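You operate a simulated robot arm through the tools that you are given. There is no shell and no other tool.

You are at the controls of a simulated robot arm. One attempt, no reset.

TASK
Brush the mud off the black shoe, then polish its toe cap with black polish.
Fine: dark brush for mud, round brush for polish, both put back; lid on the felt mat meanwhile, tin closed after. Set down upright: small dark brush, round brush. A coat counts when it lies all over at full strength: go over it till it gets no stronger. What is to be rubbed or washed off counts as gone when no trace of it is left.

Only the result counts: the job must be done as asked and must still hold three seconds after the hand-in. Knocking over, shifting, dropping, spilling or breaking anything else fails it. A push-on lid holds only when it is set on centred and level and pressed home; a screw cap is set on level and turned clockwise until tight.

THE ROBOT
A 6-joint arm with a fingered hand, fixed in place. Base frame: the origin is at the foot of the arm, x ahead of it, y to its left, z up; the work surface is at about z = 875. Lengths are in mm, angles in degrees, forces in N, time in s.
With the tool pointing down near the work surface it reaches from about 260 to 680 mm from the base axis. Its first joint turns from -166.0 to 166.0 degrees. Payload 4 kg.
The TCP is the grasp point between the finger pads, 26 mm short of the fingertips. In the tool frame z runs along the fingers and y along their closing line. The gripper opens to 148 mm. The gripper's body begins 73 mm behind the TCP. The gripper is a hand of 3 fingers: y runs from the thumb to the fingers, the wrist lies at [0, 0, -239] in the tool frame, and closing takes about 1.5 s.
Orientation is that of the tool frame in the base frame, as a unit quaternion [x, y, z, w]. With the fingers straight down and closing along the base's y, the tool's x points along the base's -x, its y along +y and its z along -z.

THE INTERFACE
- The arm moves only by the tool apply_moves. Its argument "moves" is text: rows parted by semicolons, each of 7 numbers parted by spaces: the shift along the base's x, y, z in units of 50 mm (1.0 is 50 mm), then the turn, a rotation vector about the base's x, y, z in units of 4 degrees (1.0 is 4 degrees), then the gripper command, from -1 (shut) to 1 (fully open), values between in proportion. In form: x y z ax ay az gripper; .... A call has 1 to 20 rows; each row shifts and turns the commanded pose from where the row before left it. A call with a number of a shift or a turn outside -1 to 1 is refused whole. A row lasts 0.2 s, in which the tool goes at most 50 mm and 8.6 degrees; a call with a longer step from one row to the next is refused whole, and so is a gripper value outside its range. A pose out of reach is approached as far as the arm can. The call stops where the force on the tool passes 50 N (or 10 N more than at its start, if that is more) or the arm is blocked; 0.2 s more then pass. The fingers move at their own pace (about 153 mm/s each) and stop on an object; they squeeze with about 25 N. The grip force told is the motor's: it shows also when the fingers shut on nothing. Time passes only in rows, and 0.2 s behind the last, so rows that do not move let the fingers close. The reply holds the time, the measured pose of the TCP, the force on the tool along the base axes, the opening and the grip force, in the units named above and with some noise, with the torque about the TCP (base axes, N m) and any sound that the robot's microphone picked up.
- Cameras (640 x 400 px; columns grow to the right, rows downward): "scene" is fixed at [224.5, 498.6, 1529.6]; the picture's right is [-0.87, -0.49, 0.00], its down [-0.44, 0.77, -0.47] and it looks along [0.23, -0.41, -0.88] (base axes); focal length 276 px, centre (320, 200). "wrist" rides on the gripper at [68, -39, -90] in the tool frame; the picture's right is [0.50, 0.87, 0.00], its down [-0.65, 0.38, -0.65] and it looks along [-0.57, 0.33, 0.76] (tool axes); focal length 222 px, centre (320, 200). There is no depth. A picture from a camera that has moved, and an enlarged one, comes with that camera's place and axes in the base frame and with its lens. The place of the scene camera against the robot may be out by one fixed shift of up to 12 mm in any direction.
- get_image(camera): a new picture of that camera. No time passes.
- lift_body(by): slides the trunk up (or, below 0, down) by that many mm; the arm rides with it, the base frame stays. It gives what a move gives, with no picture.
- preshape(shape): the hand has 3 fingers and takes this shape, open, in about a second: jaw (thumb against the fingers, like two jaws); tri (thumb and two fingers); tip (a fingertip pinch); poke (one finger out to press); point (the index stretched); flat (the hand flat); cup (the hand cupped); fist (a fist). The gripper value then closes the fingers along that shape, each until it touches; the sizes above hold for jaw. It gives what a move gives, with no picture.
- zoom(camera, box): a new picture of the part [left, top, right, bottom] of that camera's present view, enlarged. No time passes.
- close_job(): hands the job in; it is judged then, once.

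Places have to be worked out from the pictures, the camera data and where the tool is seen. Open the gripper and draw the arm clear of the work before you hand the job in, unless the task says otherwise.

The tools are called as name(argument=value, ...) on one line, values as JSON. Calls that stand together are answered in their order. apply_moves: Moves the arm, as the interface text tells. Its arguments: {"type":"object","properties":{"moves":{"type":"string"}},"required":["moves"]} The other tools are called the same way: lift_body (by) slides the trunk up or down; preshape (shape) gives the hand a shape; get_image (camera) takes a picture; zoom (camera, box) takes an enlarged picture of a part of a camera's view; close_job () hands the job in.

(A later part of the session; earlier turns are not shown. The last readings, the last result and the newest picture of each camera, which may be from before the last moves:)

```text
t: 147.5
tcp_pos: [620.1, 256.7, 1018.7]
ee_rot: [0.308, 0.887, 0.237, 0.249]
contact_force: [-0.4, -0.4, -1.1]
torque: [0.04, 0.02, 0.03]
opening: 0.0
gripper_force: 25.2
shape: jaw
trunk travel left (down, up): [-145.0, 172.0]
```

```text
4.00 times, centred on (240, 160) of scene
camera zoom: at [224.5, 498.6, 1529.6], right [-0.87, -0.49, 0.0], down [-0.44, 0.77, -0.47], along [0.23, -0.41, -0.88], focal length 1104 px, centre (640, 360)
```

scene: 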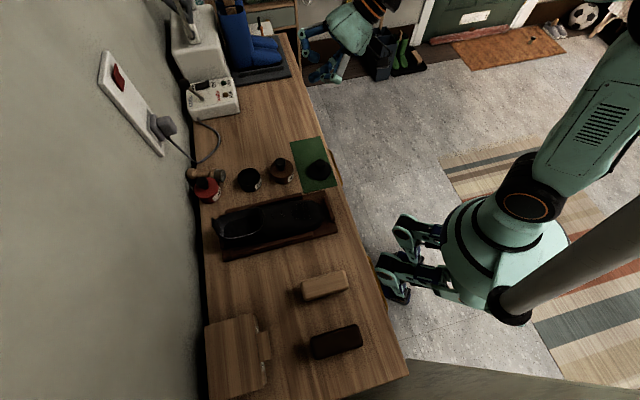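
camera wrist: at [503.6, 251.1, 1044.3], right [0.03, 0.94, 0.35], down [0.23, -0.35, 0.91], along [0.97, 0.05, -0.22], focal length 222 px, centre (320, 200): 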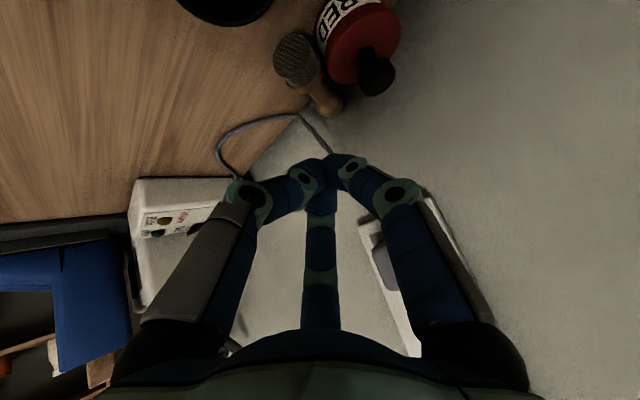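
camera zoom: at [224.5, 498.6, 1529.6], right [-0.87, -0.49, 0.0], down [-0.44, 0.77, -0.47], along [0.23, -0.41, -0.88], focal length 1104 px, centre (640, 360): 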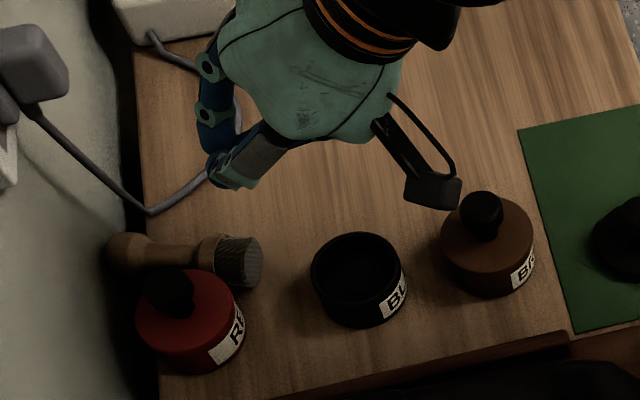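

Closed fingertips can serve as a pusher. The red tin sits too close on one side, so I'll roll the brush away from it by dragging its top sideways. First I yaw +36° so the hand approaches clear of the red tin's knob.

apply_moves(moves="0 0 0 0 0 1 -1;0 0 0 0 0 1 -1;0.08 0 0 0 0 1 -1;0.08 0 0 0 0 1 -1;0.08 0 -0.1 0 0 1 -1;0.1 0 -0.2 0 0 1 -1;0.1 0 -0.2 0 0 1 -1;0.1 0 -0.2 0 0 1 -1;0.1 0 -0.2 0 0 1 -1;0 0 0 0 0 0 -1")

get_image(camera="wrist")

zoom(camera="scene", box=[180, 110, 300, 210])

```text
t: 149.7
tcp_pos: [653.3, 255.5, 973.5]
ee_rot: [0.018, 0.939, 0.303, 0.163]
contact_force: [0.1, -0.1, -1.0]
torque: [-0.01, -0.01, -0.02]
opening: 0.0
gripper_force: 25.6
shape: jaw
trunk travel left (down, up): [-145.0, 172.0]
```

```text
taken
camera wrist: at [563.3, 183.8, 998.9], right [-0.53, 0.77, 0.35], down [0.39, -0.15, 0.91], along [0.76, 0.62, -0.22], focal length 222 px, centre (320, 200)
```

wrist: 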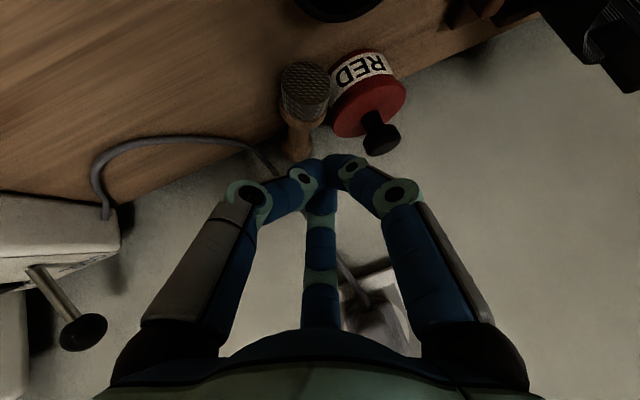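

```text
4.00 times, centred on (240, 160) of scene
camera zoom: at [224.5, 498.6, 1529.6], right [-0.87, -0.49, 0.0], down [-0.44, 0.77, -0.47], along [0.23, -0.41, -0.88], focal length 1104 px, centre (640, 360)
```

zoom: 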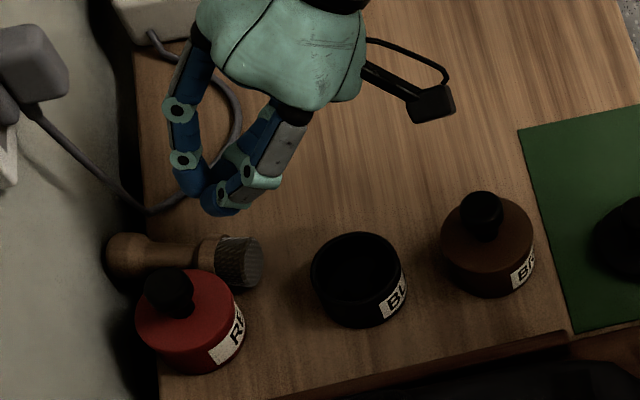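

Brush axis: bristle end (650,281), flare (674,289), knob (728,312). I bring the closed fingertips down on top of the flare until light contact.

apply_moves(moves="0.08 0.14 -0.2 0 0 0 -1;0.08 0.14 -0.2 0 0 0 -1;0 0 -0.2 0 0 0 -1;0 0 -0.06 0 0 0 -1;0 0 0 0 0 0 -1")

get_image(camera="wrist")

zoom(camera="scene", box=[180, 130, 276, 200])

```text
t: 150.9
tcp_pos: [659.1, 269.3, 939.2]
ee_rot: [0.018, 0.939, 0.303, 0.163]
contact_force: [-0.7, 0.2, 0.5]
torque: [-0.03, -0.04, 0.0]
opening: 0.1
gripper_force: 24.9
shape: jaw
trunk travel left (down, up): [-145.0, 172.0]
```

```text
taken
camera wrist: at [570.1, 197.3, 966.0], right [-0.53, 0.77, 0.35], down [0.39, -0.15, 0.91], along [0.76, 0.62, -0.22], focal length 222 px, centre (320, 200)
```

wrist: 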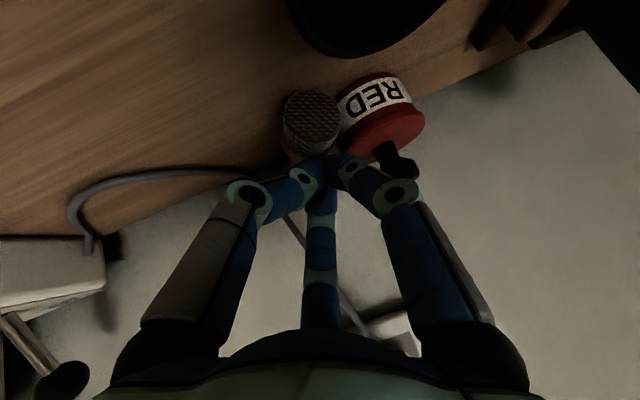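

```text
5.71 times, centred on (228, 165) of scene
camera zoom: at [224.5, 498.6, 1529.6], right [-0.87, -0.49, 0.0], down [-0.44, 0.77, -0.47], along [0.23, -0.41, -0.88], focal length 1576 px, centre (846, 400)
```

zoom: 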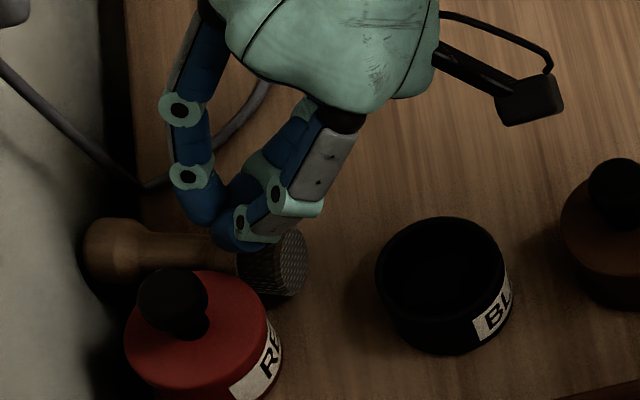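

The fingertips are right above the flare. I lower in 2 mm steps to contact.

apply_moves(moves="0 0 -0.06 0 0 0 -1;0 0 -0.04 0 0 0 -1;0 0 -0.04 0 0 0 -1;0 0 0 0 0 0 -1")

```text
t: 151.9
tcp_pos: [658.3, 269.6, 933.4]
ee_rot: [0.018, 0.938, 0.304, 0.164]
contact_force: [-1.6, -1.4, 6.1]
torque: [0.06, 0.01, -0.03]
opening: 0.0
gripper_force: 24.6
shape: jaw
trunk travel left (down, up): [-145.0, 172.0]
```

6 N contact. I drag the top sideways, away from the red tin, so the brush rolls.

apply_moves(moves="0.047 -0.11 0 0 0 0 -1;0.047 -0.11 0 0 0 0 -1;0.047 -0.11 0 0 0 0 -1;0.047 -0.11 0 0 0 0 -1;0.047 -0.11 0 0 0 0 -1;0 0 0 0 0 0 -1")

zoom(camera="scene", box=[180, 130, 276, 200])

get_image(camera="wrist")

```text
t: 153.3
tcp_pos: [673.6, 241.7, 933.0]
ee_rot: [0.019, 0.939, 0.303, 0.164]
contact_force: [0.1, -0.6, 0.2]
torque: [-0.02, 0.0, -0.02]
opening: 0.3
gripper_force: 24.7
shape: jaw
trunk travel left (down, up): [-145.0, 172.0]
```

```text
5.71 times, centred on (228, 165) of scene
camera zoom: at [224.5, 498.6, 1529.6], right [-0.87, -0.49, 0.0], down [-0.44, 0.77, -0.47], along [0.23, -0.41, -0.88], focal length 1576 px, centre (846, 400)
```

zoom: 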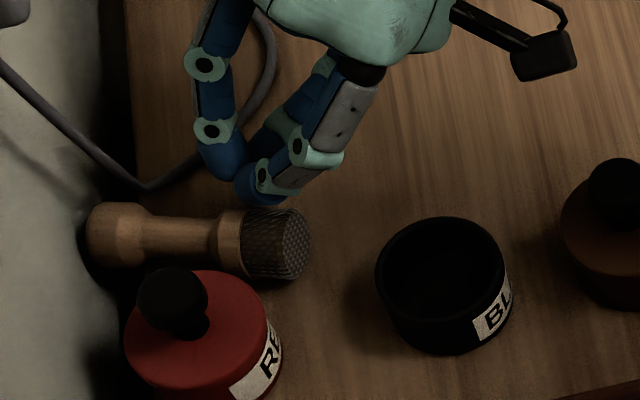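

```text
taken
camera wrist: at [583.0, 169.8, 959.2], right [-0.53, 0.77, 0.35], down [0.39, -0.15, 0.91], along [0.76, 0.62, -0.22], focal length 222 px, centre (320, 200)
```

wrist: 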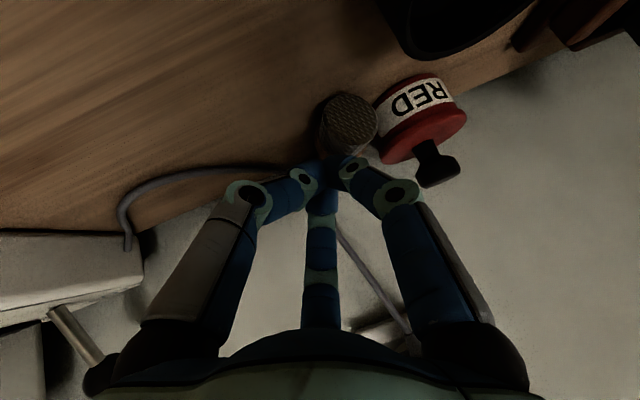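

The brush rolled about 9 mm and the red tin didn't move. I reposition on top and repeat with a bit more pressure.

apply_moves(moves="0 0 0.3 0 0 0 -1;-0.17 0.4 0 0 0 0 -1;0 0 -0.24 0 0 0 -1;0 0 -0.06 0 0 0 -1;0 0 -0.03 0 0 0 -1;0 0 0 0 0 0 -1")

apply_moves(moves="0.047 -0.11 -0.01 0 0 0 -1;0.047 -0.11 -0.01 0 0 0 -1;0.047 -0.11 -0.01 0 0 0 -1;0.047 -0.11 -0.01 0 0 0 -1;0.047 -0.11 -0.01 0 0 0 -1;0.047 -0.11 0 0 0 0 -1;0 0 0 0 0 0 -1")

zoom(camera="scene", box=[180, 130, 276, 200])

```text
t: 154.7
tcp_pos: [663.2, 262.5, 932.6]
ee_rot: [0.018, 0.938, 0.303, 0.165]
contact_force: [-1.0, -0.8, 8.1]
torque: [0.09, 0.01, 0.03]
opening: 0.0
gripper_force: 25.2
shape: jaw
trunk travel left (down, up): [-145.0, 172.0]
```

```text
t: 156.3
tcp_pos: [677.7, 229.8, 928.3]
ee_rot: [0.018, 0.939, 0.303, 0.164]
contact_force: [-0.4, -0.3, -0.2]
torque: [0.0, 0.01, -0.02]
opening: 0.1
gripper_force: 24.8
shape: jaw
trunk travel left (down, up): [-145.0, 172.0]
```

```text
5.71 times, centred on (228, 165) of scene
camera zoom: at [224.5, 498.6, 1529.6], right [-0.87, -0.49, 0.0], down [-0.44, 0.77, -0.47], along [0.23, -0.41, -0.88], focal length 1576 px, centre (846, 400)
```

zoom: 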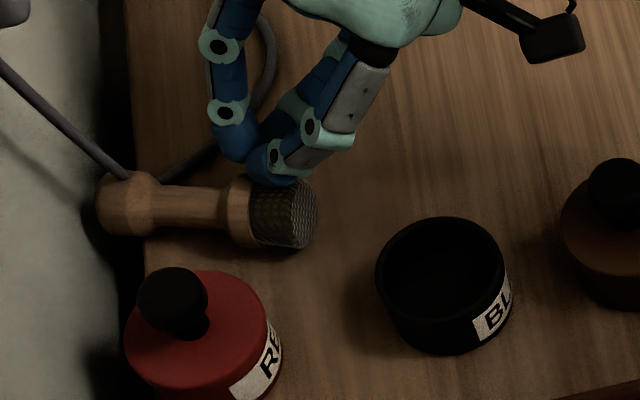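

Now about 30 mm clear of the red tin. One more roll to make room for a finger on that side.

apply_moves(moves="0 0 0.36 0 0 0 -1;-0.1 0.32 0 0 0 0 -1;0 0 -0.24 0 0 0 -1;0 0 -0.06 0 0 0 -1;0 0 -0.03 0 0 0 -1;0 0 0 0 0 0 -1")

zoom(camera="scene", box=[180, 110, 276, 200])

```text
t: 157.7
tcp_pos: [672.0, 245.1, 933.0]
ee_rot: [0.018, 0.938, 0.304, 0.163]
contact_force: [-2.1, -2.1, 11.6]
torque: [0.16, -0.03, 0.03]
opening: 0.3
gripper_force: 25.0
shape: jaw
trunk travel left (down, up): [-145.0, 172.0]
```

```text
4.44 times, centred on (228, 155) of scene
camera zoom: at [224.5, 498.6, 1529.6], right [-0.87, -0.49, 0.0], down [-0.44, 0.77, -0.47], along [0.23, -0.41, -0.88], focal length 1226 px, centre (729, 400)
```

zoom: 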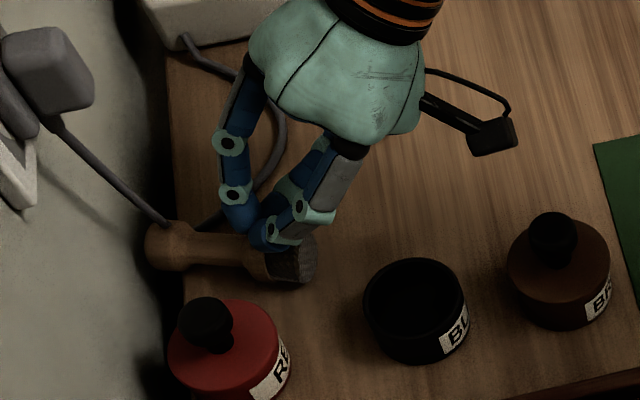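

Firm 11.6 N contact on the flare. I try dragging it inward along its axis, away from the wall.

apply_moves(moves="-0.089 -0.045 0 0 0 0 -1;-0.089 -0.045 0 0 0 0 -1;-0.089 -0.045 0 0 0 0 -1;-0.089 -0.045 0 0 0 0 -1;-0.089 -0.045 0 0 0 0 -1;0 0 0 0 0 0 -1")

zoom(camera="scene", box=[180, 110, 276, 200])

```text
t: 159.1
tcp_pos: [649.3, 234.0, 931.7]
ee_rot: [0.019, 0.939, 0.302, 0.164]
contact_force: [0.3, -0.6, 0.0]
torque: [-0.01, -0.01, -0.02]
opening: 0.0
gripper_force: 24.8
shape: jaw
trunk travel left (down, up): [-145.0, 172.0]
```

```text
4.44 times, centred on (228, 155) of scene
camera zoom: at [224.5, 498.6, 1529.6], right [-0.87, -0.49, 0.0], down [-0.44, 0.77, -0.47], along [0.23, -0.41, -0.88], focal length 1226 px, centre (729, 400)
```

zoom: 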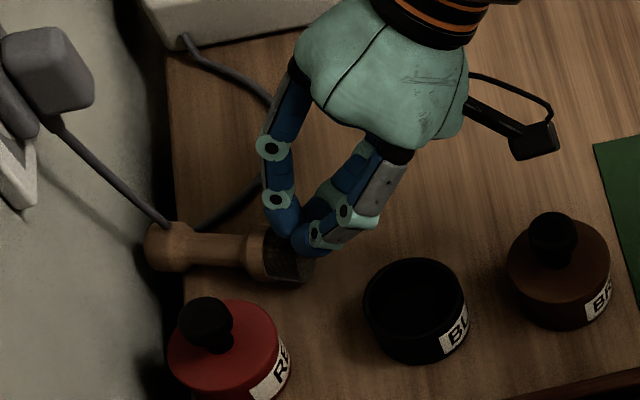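

Axial dragging slips. I'll do another sideways roll of the flare end instead, to gain finger room on the red-tin side.

apply_moves(moves="0 0 0.3 0 0 0 -1;0.26 0.13 0 0 0 0 -1;0 0 -0.24 0 0 0 -1;0 0 -0.05 0 0 0 -1;0.047 -0.11 -0.01 0 0 0 -1;0.047 -0.11 -0.01 0 0 0 -1;0.047 -0.11 -0.01 0 0 0 -1;0.047 -0.11 -0.01 0 0 0 -1;0.047 -0.11 -0.01 0 0 0 -1;0.047 -0.11 0 0 0 0 -1;0 0 0 0 0 0 -1")

apply_moves(moves="0 0 0.8 0 0 0 -1;-0.3 -0.5 0.8 0 0 0 -1;-0.3 -0.5 0.2 0 0 0 -1;0 0 0 0 0 0 -1")

get_image(camera="wrist")

zoom(camera="scene", box=[180, 110, 276, 200])

```text
t: 161.5
tcp_pos: [677.2, 208.9, 928.5]
ee_rot: [0.018, 0.939, 0.303, 0.164]
contact_force: [-0.4, 1.1, 1.0]
torque: [0.0, -0.02, 0.0]
opening: 0.0
gripper_force: 24.9
shape: jaw
trunk travel left (down, up): [-145.0, 172.0]
```

```text
t: 162.5
tcp_pos: [646.6, 156.0, 1020.9]
ee_rot: [0.018, 0.938, 0.304, 0.164]
contact_force: [-0.6, 0.1, -0.1]
torque: [-0.02, 0.02, 0.0]
opening: 0.0
gripper_force: 25.3
shape: jaw
trunk travel left (down, up): [-145.0, 172.0]
```

```text
taken
camera wrist: at [557.3, 83.7, 1046.1], right [-0.53, 0.77, 0.35], down [0.39, -0.15, 0.91], along [0.76, 0.62, -0.22], focal length 222 px, centre (320, 200)
```

wrist: 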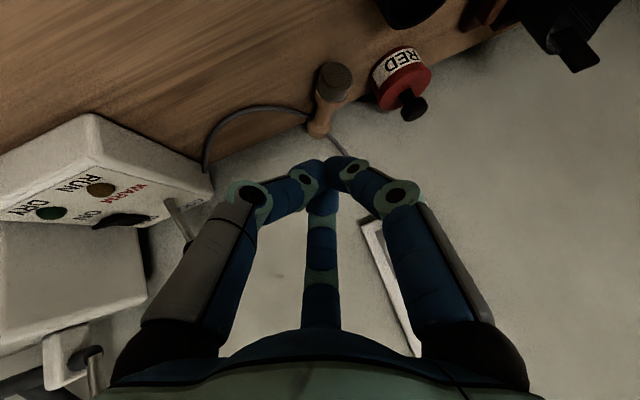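

```text
4.44 times, centred on (228, 155) of scene
camera zoom: at [224.5, 498.6, 1529.6], right [-0.87, -0.49, 0.0], down [-0.44, 0.77, -0.47], along [0.23, -0.41, -0.88], focal length 1226 px, centre (729, 400)
```

zoom: 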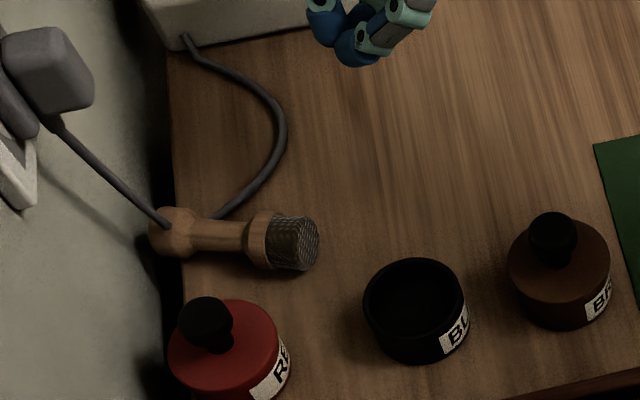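

The brush now lies clear: bristle end ≈(670,247), flare ≈(691,258), with the red tin 50 mm off its axis. I reduce the tilt to 18°, yaw to line up with the brush, open to 56 mm, and come above the flare.

apply_moves(moves="0 0 0 -0.802 0.445 0 -1;0 0 0 -0.802 0.445 0 -1;0 0 0 -0.802 0.445 0 -1;0 0 0 -0.802 0.445 0 -1;0 0 0 -0.802 0.445 0 -1;0 0 0 -0.802 0.445 0 -1;0.055 0.18 0 0 0 -0.925 -0.243;0.055 0.18 0 0 0 -0.925 -0.243;0.055 0.18 0 0 0 -0.925 -0.243;0.055 0.18 0 0 0 -0.925 -0.243;0.055 0.18 0 0 0 -0.925 -0.243;0.055 0.18 0 0 0 -0.925 -0.243;0.055 0.18 0 0 0 -0.925 -0.243;0.055 0.18 0 0 0 -0.925 -0.243;0.055 0.18 0 0 0 -0.925 -0.243;0.055 0.18 -0.3 0 0 -0.925 -0.243;0 0 0 0 0 0 -0.243")

get_image(camera="wrist")

zoom(camera="scene", box=[180, 110, 276, 200])

```text
t: 166.1
tcp_pos: [675.8, 248.5, 1003.1]
ee_rot: [0.331, 0.93, 0.107, 0.117]
contact_force: [0.4, -0.3, -0.9]
torque: [-0.01, 0.0, 0.01]
opening: 53.5
gripper_force: 0.0
shape: jaw
trunk travel left (down, up): [-145.0, 172.0]
```

```text
taken
camera wrist: at [576.5, 252.2, 1068.5], right [0.14, 0.98, 0.17], down [0.53, -0.21, 0.82], along [0.84, -0.02, -0.55], focal length 222 px, centre (320, 200)
```

wrist: 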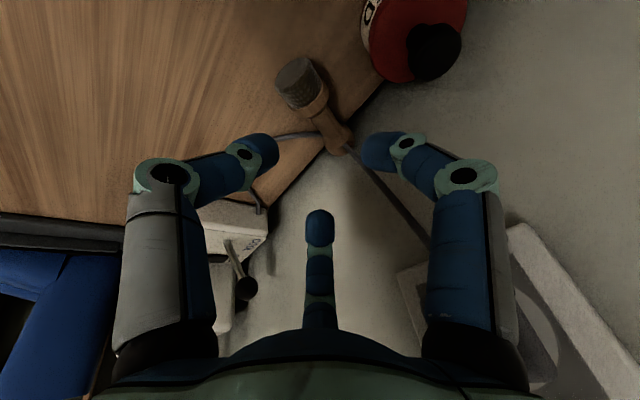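

```text
4.44 times, centred on (228, 155) of scene
camera zoom: at [224.5, 498.6, 1529.6], right [-0.87, -0.49, 0.0], down [-0.44, 0.77, -0.47], along [0.23, -0.41, -0.88], focal length 1226 px, centre (729, 400)
```

zoom: 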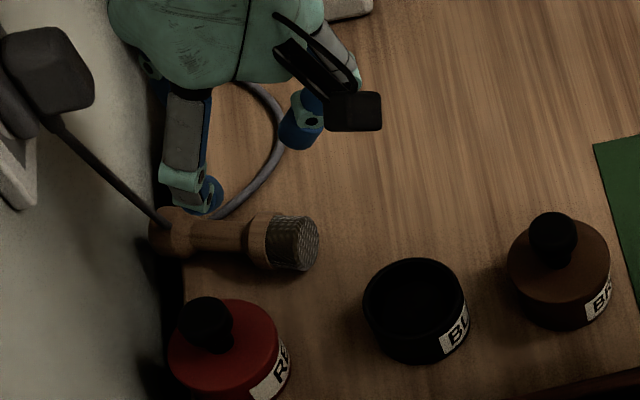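

Aligned: thumb at the bristle end side, one finger on the red side, one beyond the shoulder. I descend onto the flare carefully.

apply_moves(moves="0.01 0.086 -0.5 0 0 0 -0.243;0 0 -0.5 0 0 0 -0.243;0 0 -0.3 0 0 0 -0.243;0 0 -0.2 0 0 0 -0.243;0 0 -0.1 0 0 0 -0.243;0 0 0 0 0 0 -0.243")

get_image(camera="wrist")

zoom(camera="wrist", box=[220, 70, 420, 250])

zoom(camera="scene", box=[180, 110, 276, 200])

```text
t: 167.5
tcp_pos: [673.9, 252.5, 924.8]
ee_rot: [0.331, 0.93, 0.108, 0.116]
contact_force: [-0.2, -0.8, -0.4]
torque: [0.02, -0.03, -0.01]
opening: 53.5
gripper_force: 0.2
shape: jaw
trunk travel left (down, up): [-145.0, 172.0]
```

```text
taken
camera wrist: at [576.1, 255.7, 988.2], right [0.14, 0.98, 0.17], down [0.53, -0.21, 0.82], along [0.84, -0.02, -0.54], focal length 222 px, centre (320, 200)
```

wrist: 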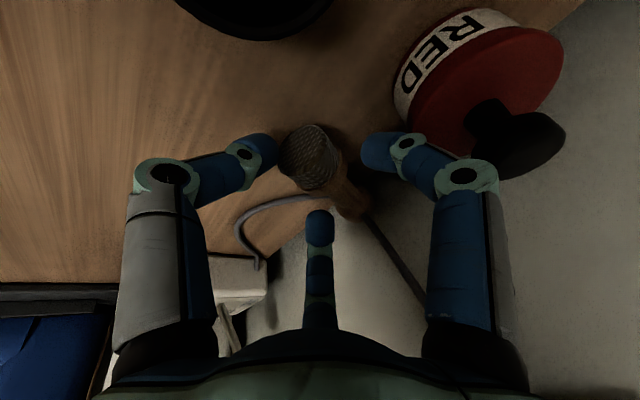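

```text
2.22 times, centred on (320, 160) of wrist
camera zoom: at [576.1, 255.7, 988.2], right [0.14, 0.98, 0.17], down [0.53, -0.21, 0.82], along [0.84, -0.02, -0.54], focal length 494 px, centre (320, 289)
```

zoom: 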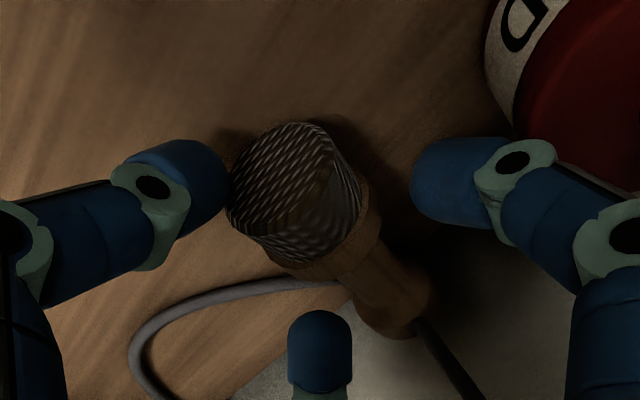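

```text
4.44 times, centred on (228, 155) of scene
camera zoom: at [224.5, 498.6, 1529.6], right [-0.87, -0.49, 0.0], down [-0.44, 0.77, -0.47], along [0.23, -0.41, -0.88], focal length 1226 px, centre (729, 400)
```

zoom: 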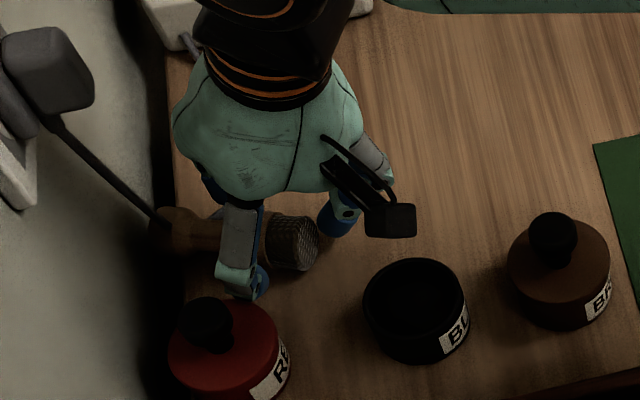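

The flare sits right between the fingers. I lower 4 mm more and close gently.

apply_moves(moves="0 0 -0.08 0 0 0 -0.243;0 0 0 0 0 0 -0.35;0 0 0 0 0 0 -0.45;0 0 0 0 0 0 -0.55;0 0 0 0 0 0 -0.7;0 0 0 0 0 0 -1;0 0 0 0 0 0 -1;0 0 0 0 0 0 -1")

zoom(camera="wrist", box=[220, 70, 420, 250])

zoom(camera="scene", box=[180, 110, 276, 200])

```text
t: 169.3
tcp_pos: [676.9, 251.9, 919.6]
ee_rot: [0.331, 0.93, 0.107, 0.117]
contact_force: [-0.6, -0.1, 3.5]
torque: [0.03, -0.1, -0.03]
opening: 29.6
gripper_force: 25.4
shape: tri
trunk travel left (down, up): [-145.0, 172.0]
```

```text
2.22 times, centred on (320, 160) of wrist
camera zoom: at [576.0, 256.4, 984.7], right [0.14, 0.98, 0.17], down [0.53, -0.21, 0.82], along [0.84, -0.02, -0.54], focal length 494 px, centre (320, 289)
```

zoom: 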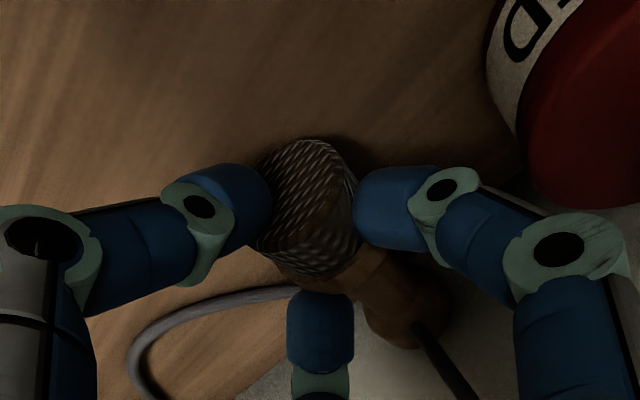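

```text
4.44 times, centred on (228, 155) of scene
camera zoom: at [224.5, 498.6, 1529.6], right [-0.87, -0.49, 0.0], down [-0.44, 0.77, -0.47], along [0.23, -0.41, -0.88], focal length 1226 px, centre (729, 400)
```

zoom: 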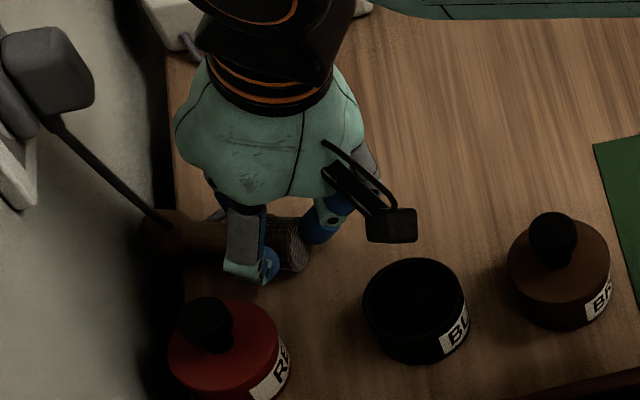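

Gripped at 25 N around the bristle/flare section. I lift slowly and check.

apply_moves(moves="0 0 0.06 0 0 0 -1;0 0 0.1 0 0 0 -1;0 0 0.2 0 0 0 -1;0 0 0.3 0 0 0 -1;-0.1 -0.1 0.4 0 0 0 -1;-0.1 -0.1 0.4 0 0 0 -1;0 0 0 0 0 0 -1")

get_image(camera="wrist")

zoom(camera="scene", box=[180, 90, 300, 200])

```text
t: 170.9
tcp_pos: [663.6, 243.5, 994.6]
ee_rot: [0.332, 0.93, 0.107, 0.117]
contact_force: [0.1, 0.1, 0.0]
torque: [-0.05, 0.0, 0.0]
opening: 28.8
gripper_force: 25.1
shape: tri
trunk travel left (down, up): [-145.0, 172.0]
```

```text
taken
camera wrist: at [566.2, 246.6, 1058.7], right [0.14, 0.98, 0.17], down [0.53, -0.21, 0.82], along [0.84, -0.02, -0.55], focal length 222 px, centre (320, 200)
```

wrist: 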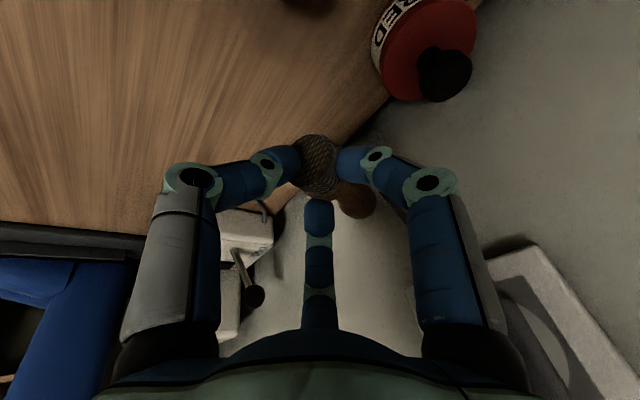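

```text
3.64 times, centred on (240, 145) of scene
camera zoom: at [224.5, 498.6, 1529.6], right [-0.87, -0.49, 0.0], down [-0.44, 0.77, -0.47], along [0.23, -0.41, -0.88], focal length 1003 px, centre (611, 400)
```

zoom: 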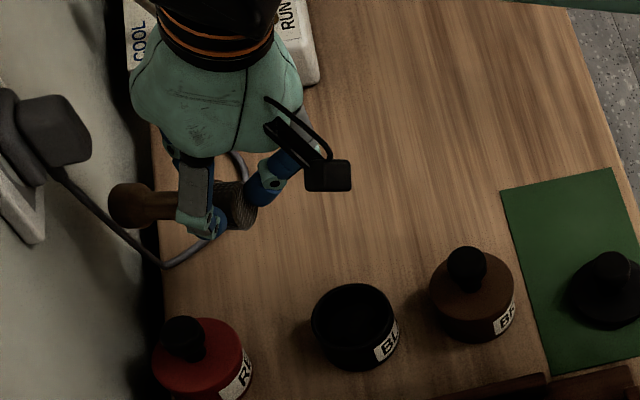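

The brush is off the wall and held firmly. I carry it to the open bench right of the mat, keeping the knob outward, to lay it down for a stronger neck grip.

apply_moves(moves="0 0 0.3 0 0 0 -1;-0.34 -0.62 0 0 0 0 -1;-0.34 -0.62 0 0 0 0 -1;-0.34 -0.62 0 0 0 0 -1;-0.34 -0.62 0 0 0 0 -1;-0.34 -0.62 0 0 0 0 -1;-0.34 -0.63 0 0 0 0 -1;0 0 0 0 0 0 -1")

get_image(camera="wrist")

get_image(camera="scene")

```text
t: 172.7
tcp_pos: [564.6, 55.7, 1006.3]
ee_rot: [0.331, 0.93, 0.107, 0.117]
contact_force: [-0.2, 0.1, 0.2]
torque: [-0.02, 0.02, 0.01]
opening: 28.7
gripper_force: 25.0
shape: tri
trunk travel left (down, up): [-145.0, 172.0]
```

```text
taken
camera wrist: at [466.4, 60.3, 1070.8], right [0.14, 0.98, 0.17], down [0.53, -0.21, 0.82], along [0.84, -0.02, -0.55], focal length 222 px, centre (320, 200)
```

wrist: 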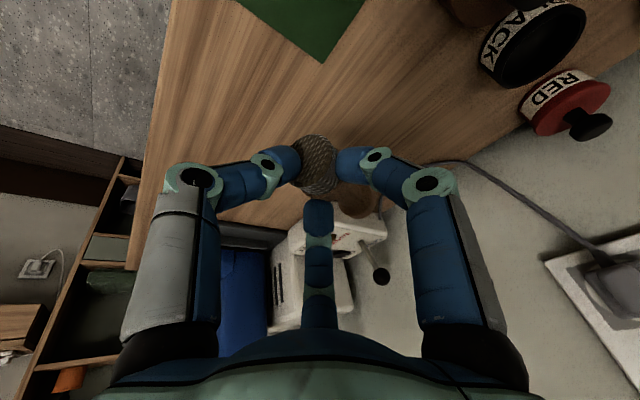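

```text
taken
```

scene: 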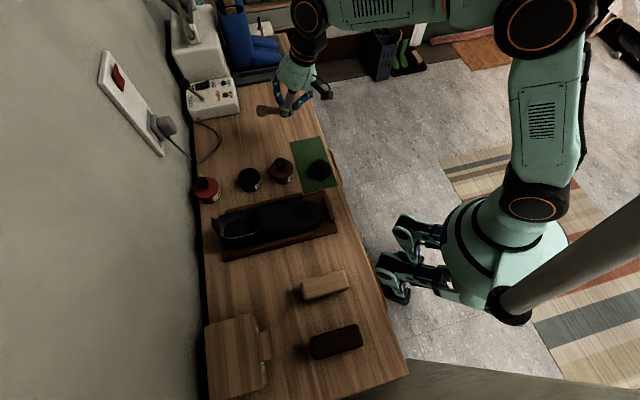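

All clear below. I lower it to the bench.

apply_moves(moves="0 0 -0.6 0 0 0 -1;0 0 -0.6 0 0 0 -1;0 0 -0.3 0 0 0 -1;0 0 -0.12 0 0 0 -1;0 0 -0.04 0 0 0 -1;0 0 0 0 0 0 -1")

zoom(camera="scene", box=[230, 80, 350, 180])

```text
t: 174.1
tcp_pos: [564.4, 54.3, 924.5]
ee_rot: [0.331, 0.93, 0.107, 0.118]
contact_force: [0.0, 0.5, 4.2]
torque: [0.12, -0.37, -0.01]
opening: 28.6
gripper_force: 24.8
shape: tri
trunk travel left (down, up): [-145.0, 172.0]
```

```text
4.00 times, centred on (290, 130) of scene
camera zoom: at [224.5, 498.6, 1529.6], right [-0.87, -0.49, 0.0], down [-0.44, 0.77, -0.47], along [0.23, -0.41, -0.88], focal length 1104 px, centre (440, 480)
```

zoom: 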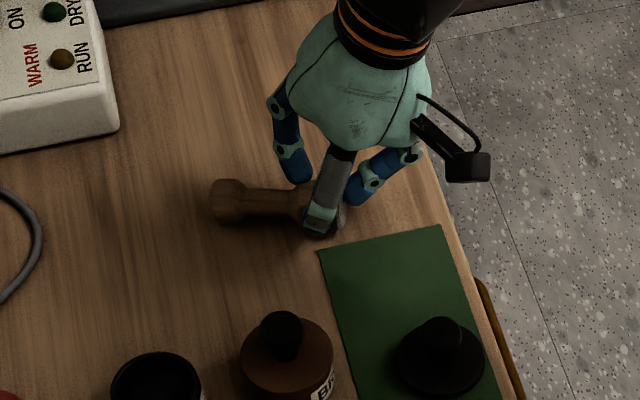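

The knob end touches first. I lower a little more until the flare rests too, then release slowly.

apply_moves(moves="0 0 -0.04 0 0 0 -1;0 0 -0.03 0 0 0 -1;0 0 0 0 0 0 -1")

apply_moves(moves="0 0 0 0 0 0 -0.7;0 0 0 0 0 0 -0.6;0 0 0 0 0 0 -0.5;0 0 0 0 0 0 -0.4;0 0 0 0 0 0 -0.3;0 0 0 0 0 0 -0.2;0 0 0 0 0 0 -0.2;0 0 0.3 0 0 0 -0.2;0 0 0.5 0 0 0 -0.2;0 0 0.8 0 0 0 -0.2;0 0 0 0 0 0 -0.2")

get_image(camera="wrist")

zoom(camera="scene", box=[230, 80, 350, 180])

```text
t: 174.9
tcp_pos: [563.7, 55.7, 922.0]
ee_rot: [0.331, 0.93, 0.108, 0.118]
contact_force: [-0.2, -0.7, 11.0]
torque: [0.19, -0.53, 0.03]
opening: 28.2
gripper_force: 24.8
shape: tri
trunk travel left (down, up): [-145.0, 172.0]
```

```text
t: 177.3
tcp_pos: [564.6, 54.4, 1002.0]
ee_rot: [0.331, 0.93, 0.108, 0.117]
contact_force: [0.9, 0.4, -0.5]
torque: [0.01, 0.01, 0.0]
opening: 56.6
gripper_force: 0.2
shape: jaw
trunk travel left (down, up): [-145.0, 172.0]
```

```text
taken
camera wrist: at [465.5, 57.8, 1066.6], right [0.14, 0.98, 0.17], down [0.53, -0.21, 0.82], along [0.84, -0.02, -0.54], focal length 222 px, centre (320, 200)
```

wrist: 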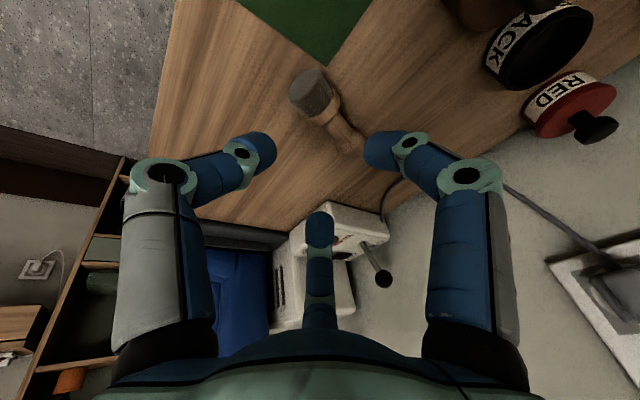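

```text
4.00 times, centred on (290, 130) of scene
camera zoom: at [224.5, 498.6, 1529.6], right [-0.87, -0.49, 0.0], down [-0.44, 0.77, -0.47], along [0.23, -0.41, -0.88], focal length 1104 px, centre (440, 480)
```

zoom: 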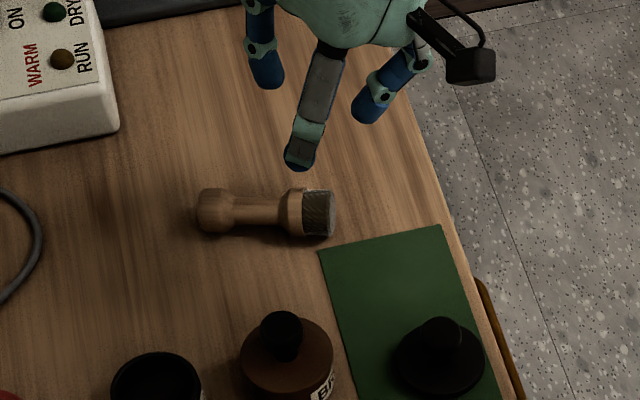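

It lies safely in open space. Next I set the tool vertical and yaw so thumb and fingers straddle the neck crosswise, then look from above.

apply_moves(moves="0.1 0.05 0.1 -0.366 0.823 0 0.5;0.1 0.05 0.1 -0.366 0.823 0 0.5;0.1 0.05 0 -0.366 0.823 0 0.5;0.1 0.05 0 -0.366 0.823 0 0.5;0.1 0.05 0 -0.366 0.823 0 0.5;0.08 0.05 0 0 0 1 0.5;0.08 0.05 0 0 0 1 0.5;0.08 0.05 0 0 0 1 0.5;0.08 0.05 0 0 0 1 0.5;0.08 0.05 0 0 0 1 0.5;0 0 0 0 0 1 0.5;0 0 0 0 0 1 0.5;0 0 0 0 0 1 0.5;0 0 0 0 0 1 0.5;0 0 0 0 0 1 0.5;0 0 0 0 0 1 0.5;0 0 0 0 0 1 0.5;0 0 0 0 0 1 0.5;0 0 0 0 0 1 0.5;0 0 0 0 0 1 0.5")

apply_moves(moves="0 0 0 0 0 1 1;0 0 0 0 0 0 1;0 0 0 0 0 0 1")

get_image(camera="wrist")

zoom(camera="wrist", box=[200, 0, 440, 180])

```text
t: 181.5
tcp_pos: [610.3, 81.4, 1011.5]
ee_rot: [-0.182, 0.983, 0.002, 0.004]
contact_force: [0.6, -0.7, 0.6]
torque: [0.01, -0.01, 0.01]
opening: 106.3
gripper_force: 0.2
shape: jaw
trunk travel left (down, up): [-145.0, 172.0]
```

```text
t: 182.3
tcp_pos: [608.2, 81.3, 1011.8]
ee_rot: [-0.216, 0.976, 0.002, 0.003]
contact_force: [-0.3, -0.2, -0.1]
torque: [-0.01, 0.0, 0.0]
opening: 142.0
gripper_force: 0.0
shape: jaw
trunk travel left (down, up): [-145.0, 172.0]
```

```text
taken
camera wrist: at [564.0, 17.8, 1100.8], right [-0.82, 0.58, 0.0], down [0.43, 0.62, 0.66], along [0.38, 0.54, -0.75], focal length 222 px, centre (320, 200)
```

wrist: 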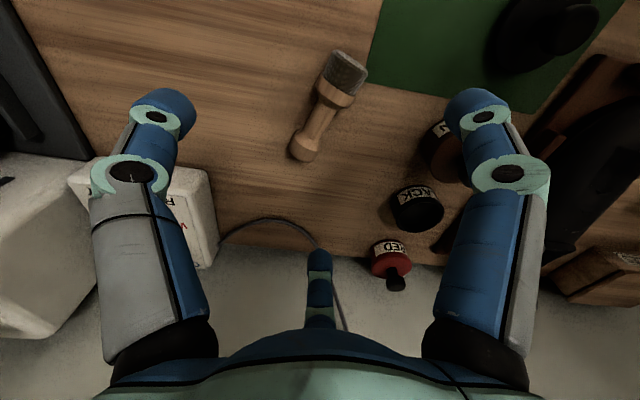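

```text
2.22 times, centred on (320, 90) of wrist
camera zoom: at [564.0, 17.8, 1100.8], right [-0.82, 0.58, 0.0], down [0.43, 0.62, 0.66], along [0.38, 0.54, -0.75], focal length 494 px, centre (320, 444)
```

zoom: 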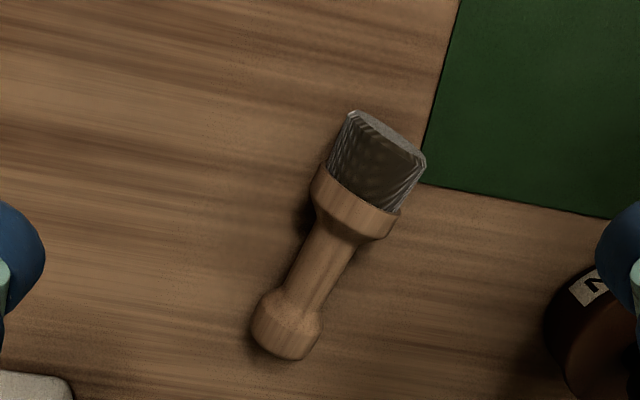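

Brush axis azimuth is 26°, flare (585,72), knob (638.5,98). The best grip is one finger on the knob's end and two on the flare's sides, which leaves the bristle base free when upright. I yaw +91° for that and check reachability.

apply_moves(moves="0 0 0 0 0 1 1;0 0 0 0 0 1 1;0 0 0 0 0 1 1;0 0 0 0 0 1 1;0 0 0 0 0 1 1;0 0 0 0 0 1 1;0 0 0 0 0 1 1;0 0 0 0 0 1 1;0 0 0 0 0 1 1;0 0 0 0 0 1 1;0 0 0 0 0 1 1;0 0 0 0 0 1 1;0 0 0 0 0 1 1;0 0 0 0 0 1 1;0 0 0 0 0 1 1;0 0 0 0 0 1 1;0 0 0 0 0 1 1;0 0 0 0 0 1 1;0 0 0 0 0 1 1;0 0 0 0 0 1 1")

apply_moves(moves="0 0 0 0 0 1 1;0 0 0 0 0 1 1;0 0 0 0 0 0.8 1;0 0 0 0 0 0 1")

get_image(camera="wrist")

zoom(camera="wrist", box=[200, 20, 440, 200])

```text
t: 186.5
tcp_pos: [604.6, 97.0, 1010.1]
ee_rot: [0.718, -0.696, -0.001, 0.0]
contact_force: [0.0, 0.5, -0.6]
torque: [0.01, -0.02, 0.0]
opening: 142.2
gripper_force: 0.1
shape: jaw
out of reach, approached as far as the arm can: row 17, 18, 19, 20
trunk travel left (down, up): [-145.0, 172.0]
```

```text
t: 187.5
tcp_pos: [604.1, 99.2, 1009.6]
ee_rot: [0.718, -0.696, 0.0, 0.0]
contact_force: [-0.2, -0.5, 0.3]
torque: [0.01, -0.01, 0.01]
opening: 141.7
gripper_force: 0.1
shape: jaw
out of reach, approached as far as the arm can: row 1, 2, 3
trunk travel left (down, up): [-145.0, 172.0]
```

```text
taken
camera wrist: at [646.4, 32.8, 1100.3], right [-0.85, -0.53, 0.0], down [-0.4, 0.64, 0.65], along [-0.35, 0.56, -0.76], focal length 222 px, centre (320, 200)
```

wrist: 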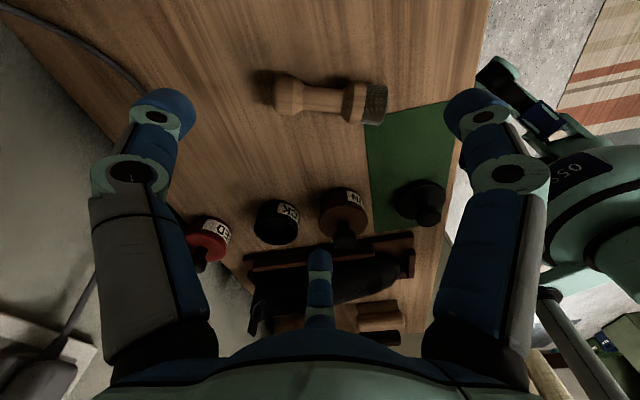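

```text
2.22 times, centred on (320, 110) of wrist
camera zoom: at [646.4, 32.8, 1100.3], right [-0.85, -0.53, 0.0], down [-0.4, 0.64, 0.65], along [-0.35, 0.56, -0.76], focal length 494 px, centre (320, 400)
```

zoom: 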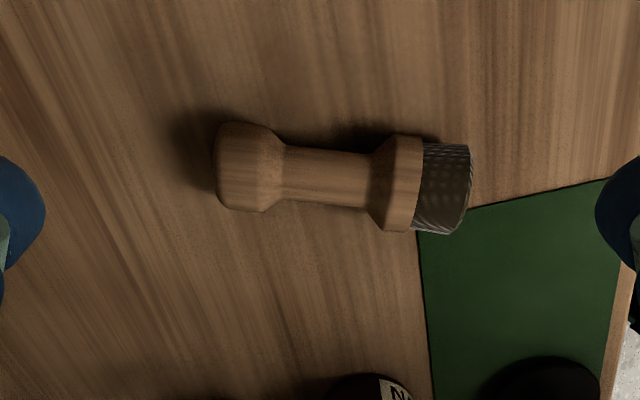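

The wrist joint stops near θ≈92°, so I use the equivalent orientation in the other direction (θ≈-124°). I rotate back that way.

apply_moves(moves="0 0 0 0 0 -1 1;0 0 0 0 0 -1 1;0 0 0 0 0 -1 1;0 0 0 0 0 -1 1;0 0 0 0 0 -1 1;0 0 0 0 0 -1 1;0 0 0 0 0 -1 1;0 0 0 0 0 -1 1;0 0 0 0 0 -1 1;0 0 0 0 0 -1 1;0 0 0 0 0 -1 1;0 0 0 0 0 -1 1;0 0 0 0 0 -1 1;0 0 0 0 0 -1 1;0 0 0 0 0 -1 1;0 0 0 0 0 -1 1;0 0 0 0 0 -1 1;0 0 0 0 0 -1 1;0 0 0 0 0 -1 1;0 0 0 0 0 -1 1")

apply_moves(moves="0 0 0 0 0 -1 1;0 0 0 0 0 -1 1;0 0 0 0 0 -1 1;0 0 0 0 0 -1 1;0 0 0 0 0 -1 1;0 0 0 0 0 -1 1;0 0 0 0 0 -1 1;0 0 0 0 0 -1 1;0 0 0 0 0 -1 1;0 0 0 0 0 -1 1;0 0 0 0 0 -1 1;0 0 0 0 0 -1 1;0 0 0 0 0 -1 1;0 0 0 0 0 -1 1;0 0 0 0 0 -1 1;0 0 0 0 0 -1 1;0 0 0 0 0 -1 1;0 0 0 0 0 -1 1;0 0 0 0 0 -1 1;0 0 0 0 0 -1 1")

apply_moves(moves="0 0 0 0 0 -1 1;0 0 0 0 0 -1 1;0 0 0 0 0 -1 1;0 0 0 0 0 -1 1;0 0 0 0 0 -1 1;0 0 0 0 0 -1 1;0 0 0 0 0 -1 1;0 0 0 0 0 -1 1;0 0 0 0 0 -1 1;0 0 0 0 0 -1 1;0 0 0 0 0 -1 1;0 0 0 0 0 -1 1;0 0 0 0 0 -1 1;0 0 0 0 0 0 1")

```text
t: 191.7
tcp_pos: [604.5, 99.5, 1010.0]
ee_rot: [-0.104, 0.995, 0.001, 0.0]
contact_force: [0.1, -0.2, -0.3]
torque: [-0.01, 0.02, -0.01]
opening: 141.9
gripper_force: 0.0
shape: jaw
trunk travel left (down, up): [-145.0, 172.0]
```

```text
t: 195.9
tcp_pos: [605.0, 98.4, 1011.2]
ee_rot: [0.561, 0.828, 0.0, 0.0]
contact_force: [-0.9, 0.5, 0.0]
torque: [-0.01, 0.0, 0.01]
opening: 142.2
gripper_force: 0.0
shape: jaw
trunk travel left (down, up): [-145.0, 172.0]
```

```text
t: 198.9
tcp_pos: [604.2, 99.1, 1009.9]
ee_rot: [0.867, 0.499, 0.0, 0.0]
contact_force: [-0.8, 0.0, 0.0]
torque: [0.01, -0.01, 0.0]
opening: 141.6
gripper_force: 0.0
shape: jaw
trunk travel left (down, up): [-145.0, 172.0]
```

Reached θ≈-120° without trouble. One more row of -4°, then a look.

apply_moves(moves="0 0 0 0 0 -1 1;0 0 0 0 0 0 1")

get_image(camera="wrist")

zoom(camera="wrist", box=[200, 20, 440, 200])

```text
t: 199.5
tcp_pos: [605.0, 99.1, 1010.6]
ee_rot: [0.883, 0.469, 0.0, 0.001]
contact_force: [-0.4, -0.5, -0.4]
torque: [0.01, 0.0, 0.01]
opening: 141.9
gripper_force: 0.1
shape: jaw
trunk travel left (down, up): [-145.0, 172.0]
```

```text
taken
camera wrist: at [610.8, 177.6, 1100.5], right [1.0, -0.07, 0.0], down [-0.05, -0.75, 0.65], along [-0.05, -0.65, -0.76], focal length 222 px, centre (320, 200)
```

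wrist: 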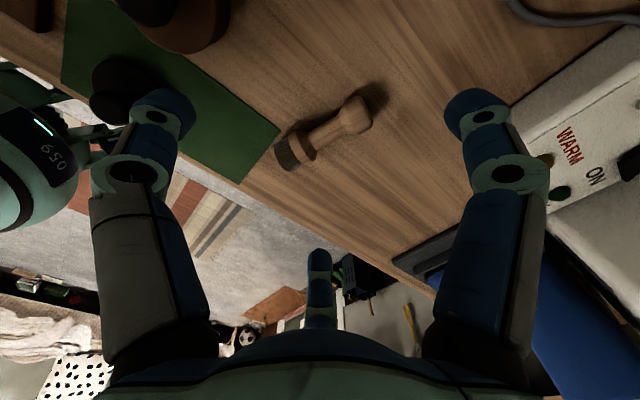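

```text
2.22 times, centred on (320, 110) of wrist
camera zoom: at [610.8, 177.6, 1100.5], right [1.0, -0.07, 0.0], down [-0.05, -0.75, 0.65], along [-0.05, -0.65, -0.76], focal length 494 px, centre (320, 400)
```

zoom: 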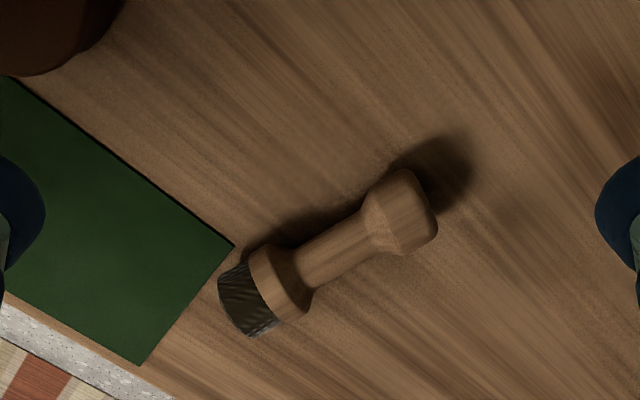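

Fingers are now set: one facing the knob end, two at ±120°. I centre at (599,78) with the hand wide open and descend around the brush.

apply_moves(moves="-0.06 -0.215 0 0 0 0 1;-0.06 -0.215 -0.4 0 0 0 1;0 0 -0.6 0 0 0 1;0 0 -0.4 0 0 0 1;0 0 -0.2 0 0 0 1;0 0 -0.15 0 0 0 1;0 0 0 0 0 0 1")

get_image(camera="wrist")

zoom(camera="wrist", box=[200, 60, 440, 240])

```text
t: 201.1
tcp_pos: [597.4, 75.6, 923.8]
ee_rot: [0.883, 0.469, 0.001, 0.0]
contact_force: [-0.3, 1.5, 0.1]
torque: [0.01, 0.01, -0.01]
opening: 141.7
gripper_force: 0.0
shape: jaw
trunk travel left (down, up): [-145.0, 172.0]
```

```text
taken
camera wrist: at [603.9, 154.4, 1012.5], right [1.0, -0.07, 0.0], down [-0.05, -0.75, 0.65], along [-0.05, -0.65, -0.76], focal length 222 px, centre (320, 200)
```

wrist: 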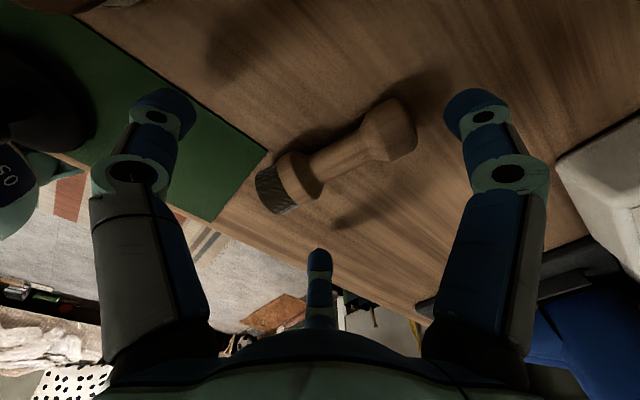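

```text
2.22 times, centred on (320, 150) of wrist
camera zoom: at [603.9, 154.4, 1012.5], right [1.0, -0.07, 0.0], down [-0.05, -0.75, 0.65], along [-0.05, -0.65, -0.76], focal length 494 px, centre (320, 311)
```

zoom: 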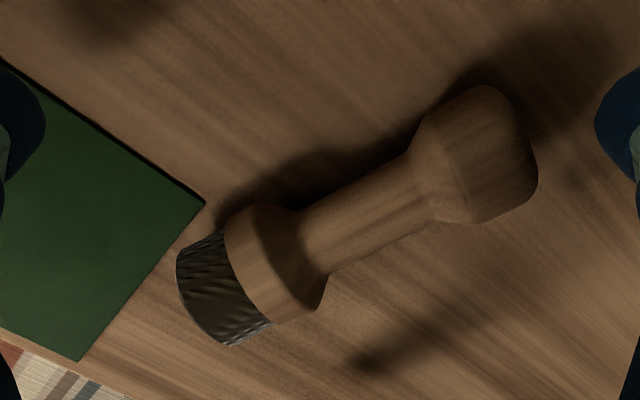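

Centred on the brush within 3 mm. A small correction, 5 mm further down, then I close gradually.

apply_moves(moves="-0.01 0.045 -0.1 0 0 0 1;0 0 0 0 0 0 0.6;0 0 0 0 0 0 0.3;0 0 0 0 0 0 0;0 0 0 0 0 0 -0.3;0 0 0 0 0 0 -0.5;0 0 0 0 0 0 -0.7;0 0 0 0 0 0 -1;0 0 0 0 0 0 -1;0 0 0 0 0 0 -1")

get_image(camera="wrist")

zoom(camera="wrist", box=[200, 60, 440, 240])

```text
t: 203.3
tcp_pos: [597.7, 77.8, 917.6]
ee_rot: [0.883, 0.469, 0.0, 0.001]
contact_force: [0.7, -0.8, 0.5]
torque: [-0.05, 0.07, 0.02]
opening: 23.6
gripper_force: 25.3
shape: tri
trunk travel left (down, up): [-145.0, 172.0]
```

```text
taken
camera wrist: at [603.4, 157.2, 1007.6], right [1.0, -0.07, 0.0], down [-0.05, -0.75, 0.65], along [-0.05, -0.65, -0.76], focal length 222 px, centre (320, 200)
```

wrist: 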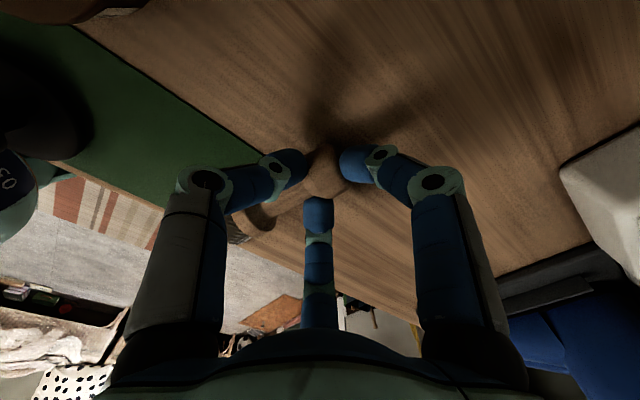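

```text
2.22 times, centred on (320, 150) of wrist
camera zoom: at [603.4, 157.2, 1007.6], right [1.0, -0.07, 0.0], down [-0.05, -0.75, 0.65], along [-0.05, -0.65, -0.76], focal length 494 px, centre (320, 311)
```

zoom: 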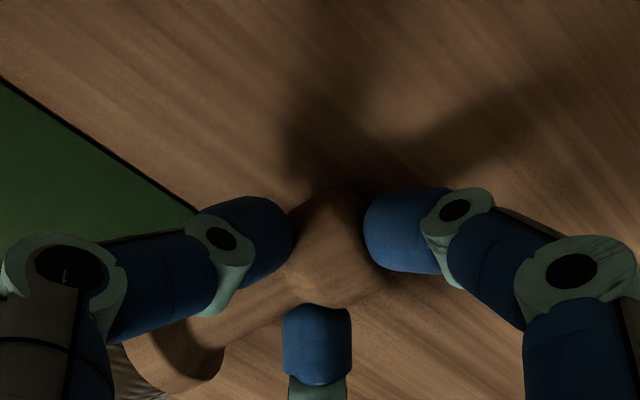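

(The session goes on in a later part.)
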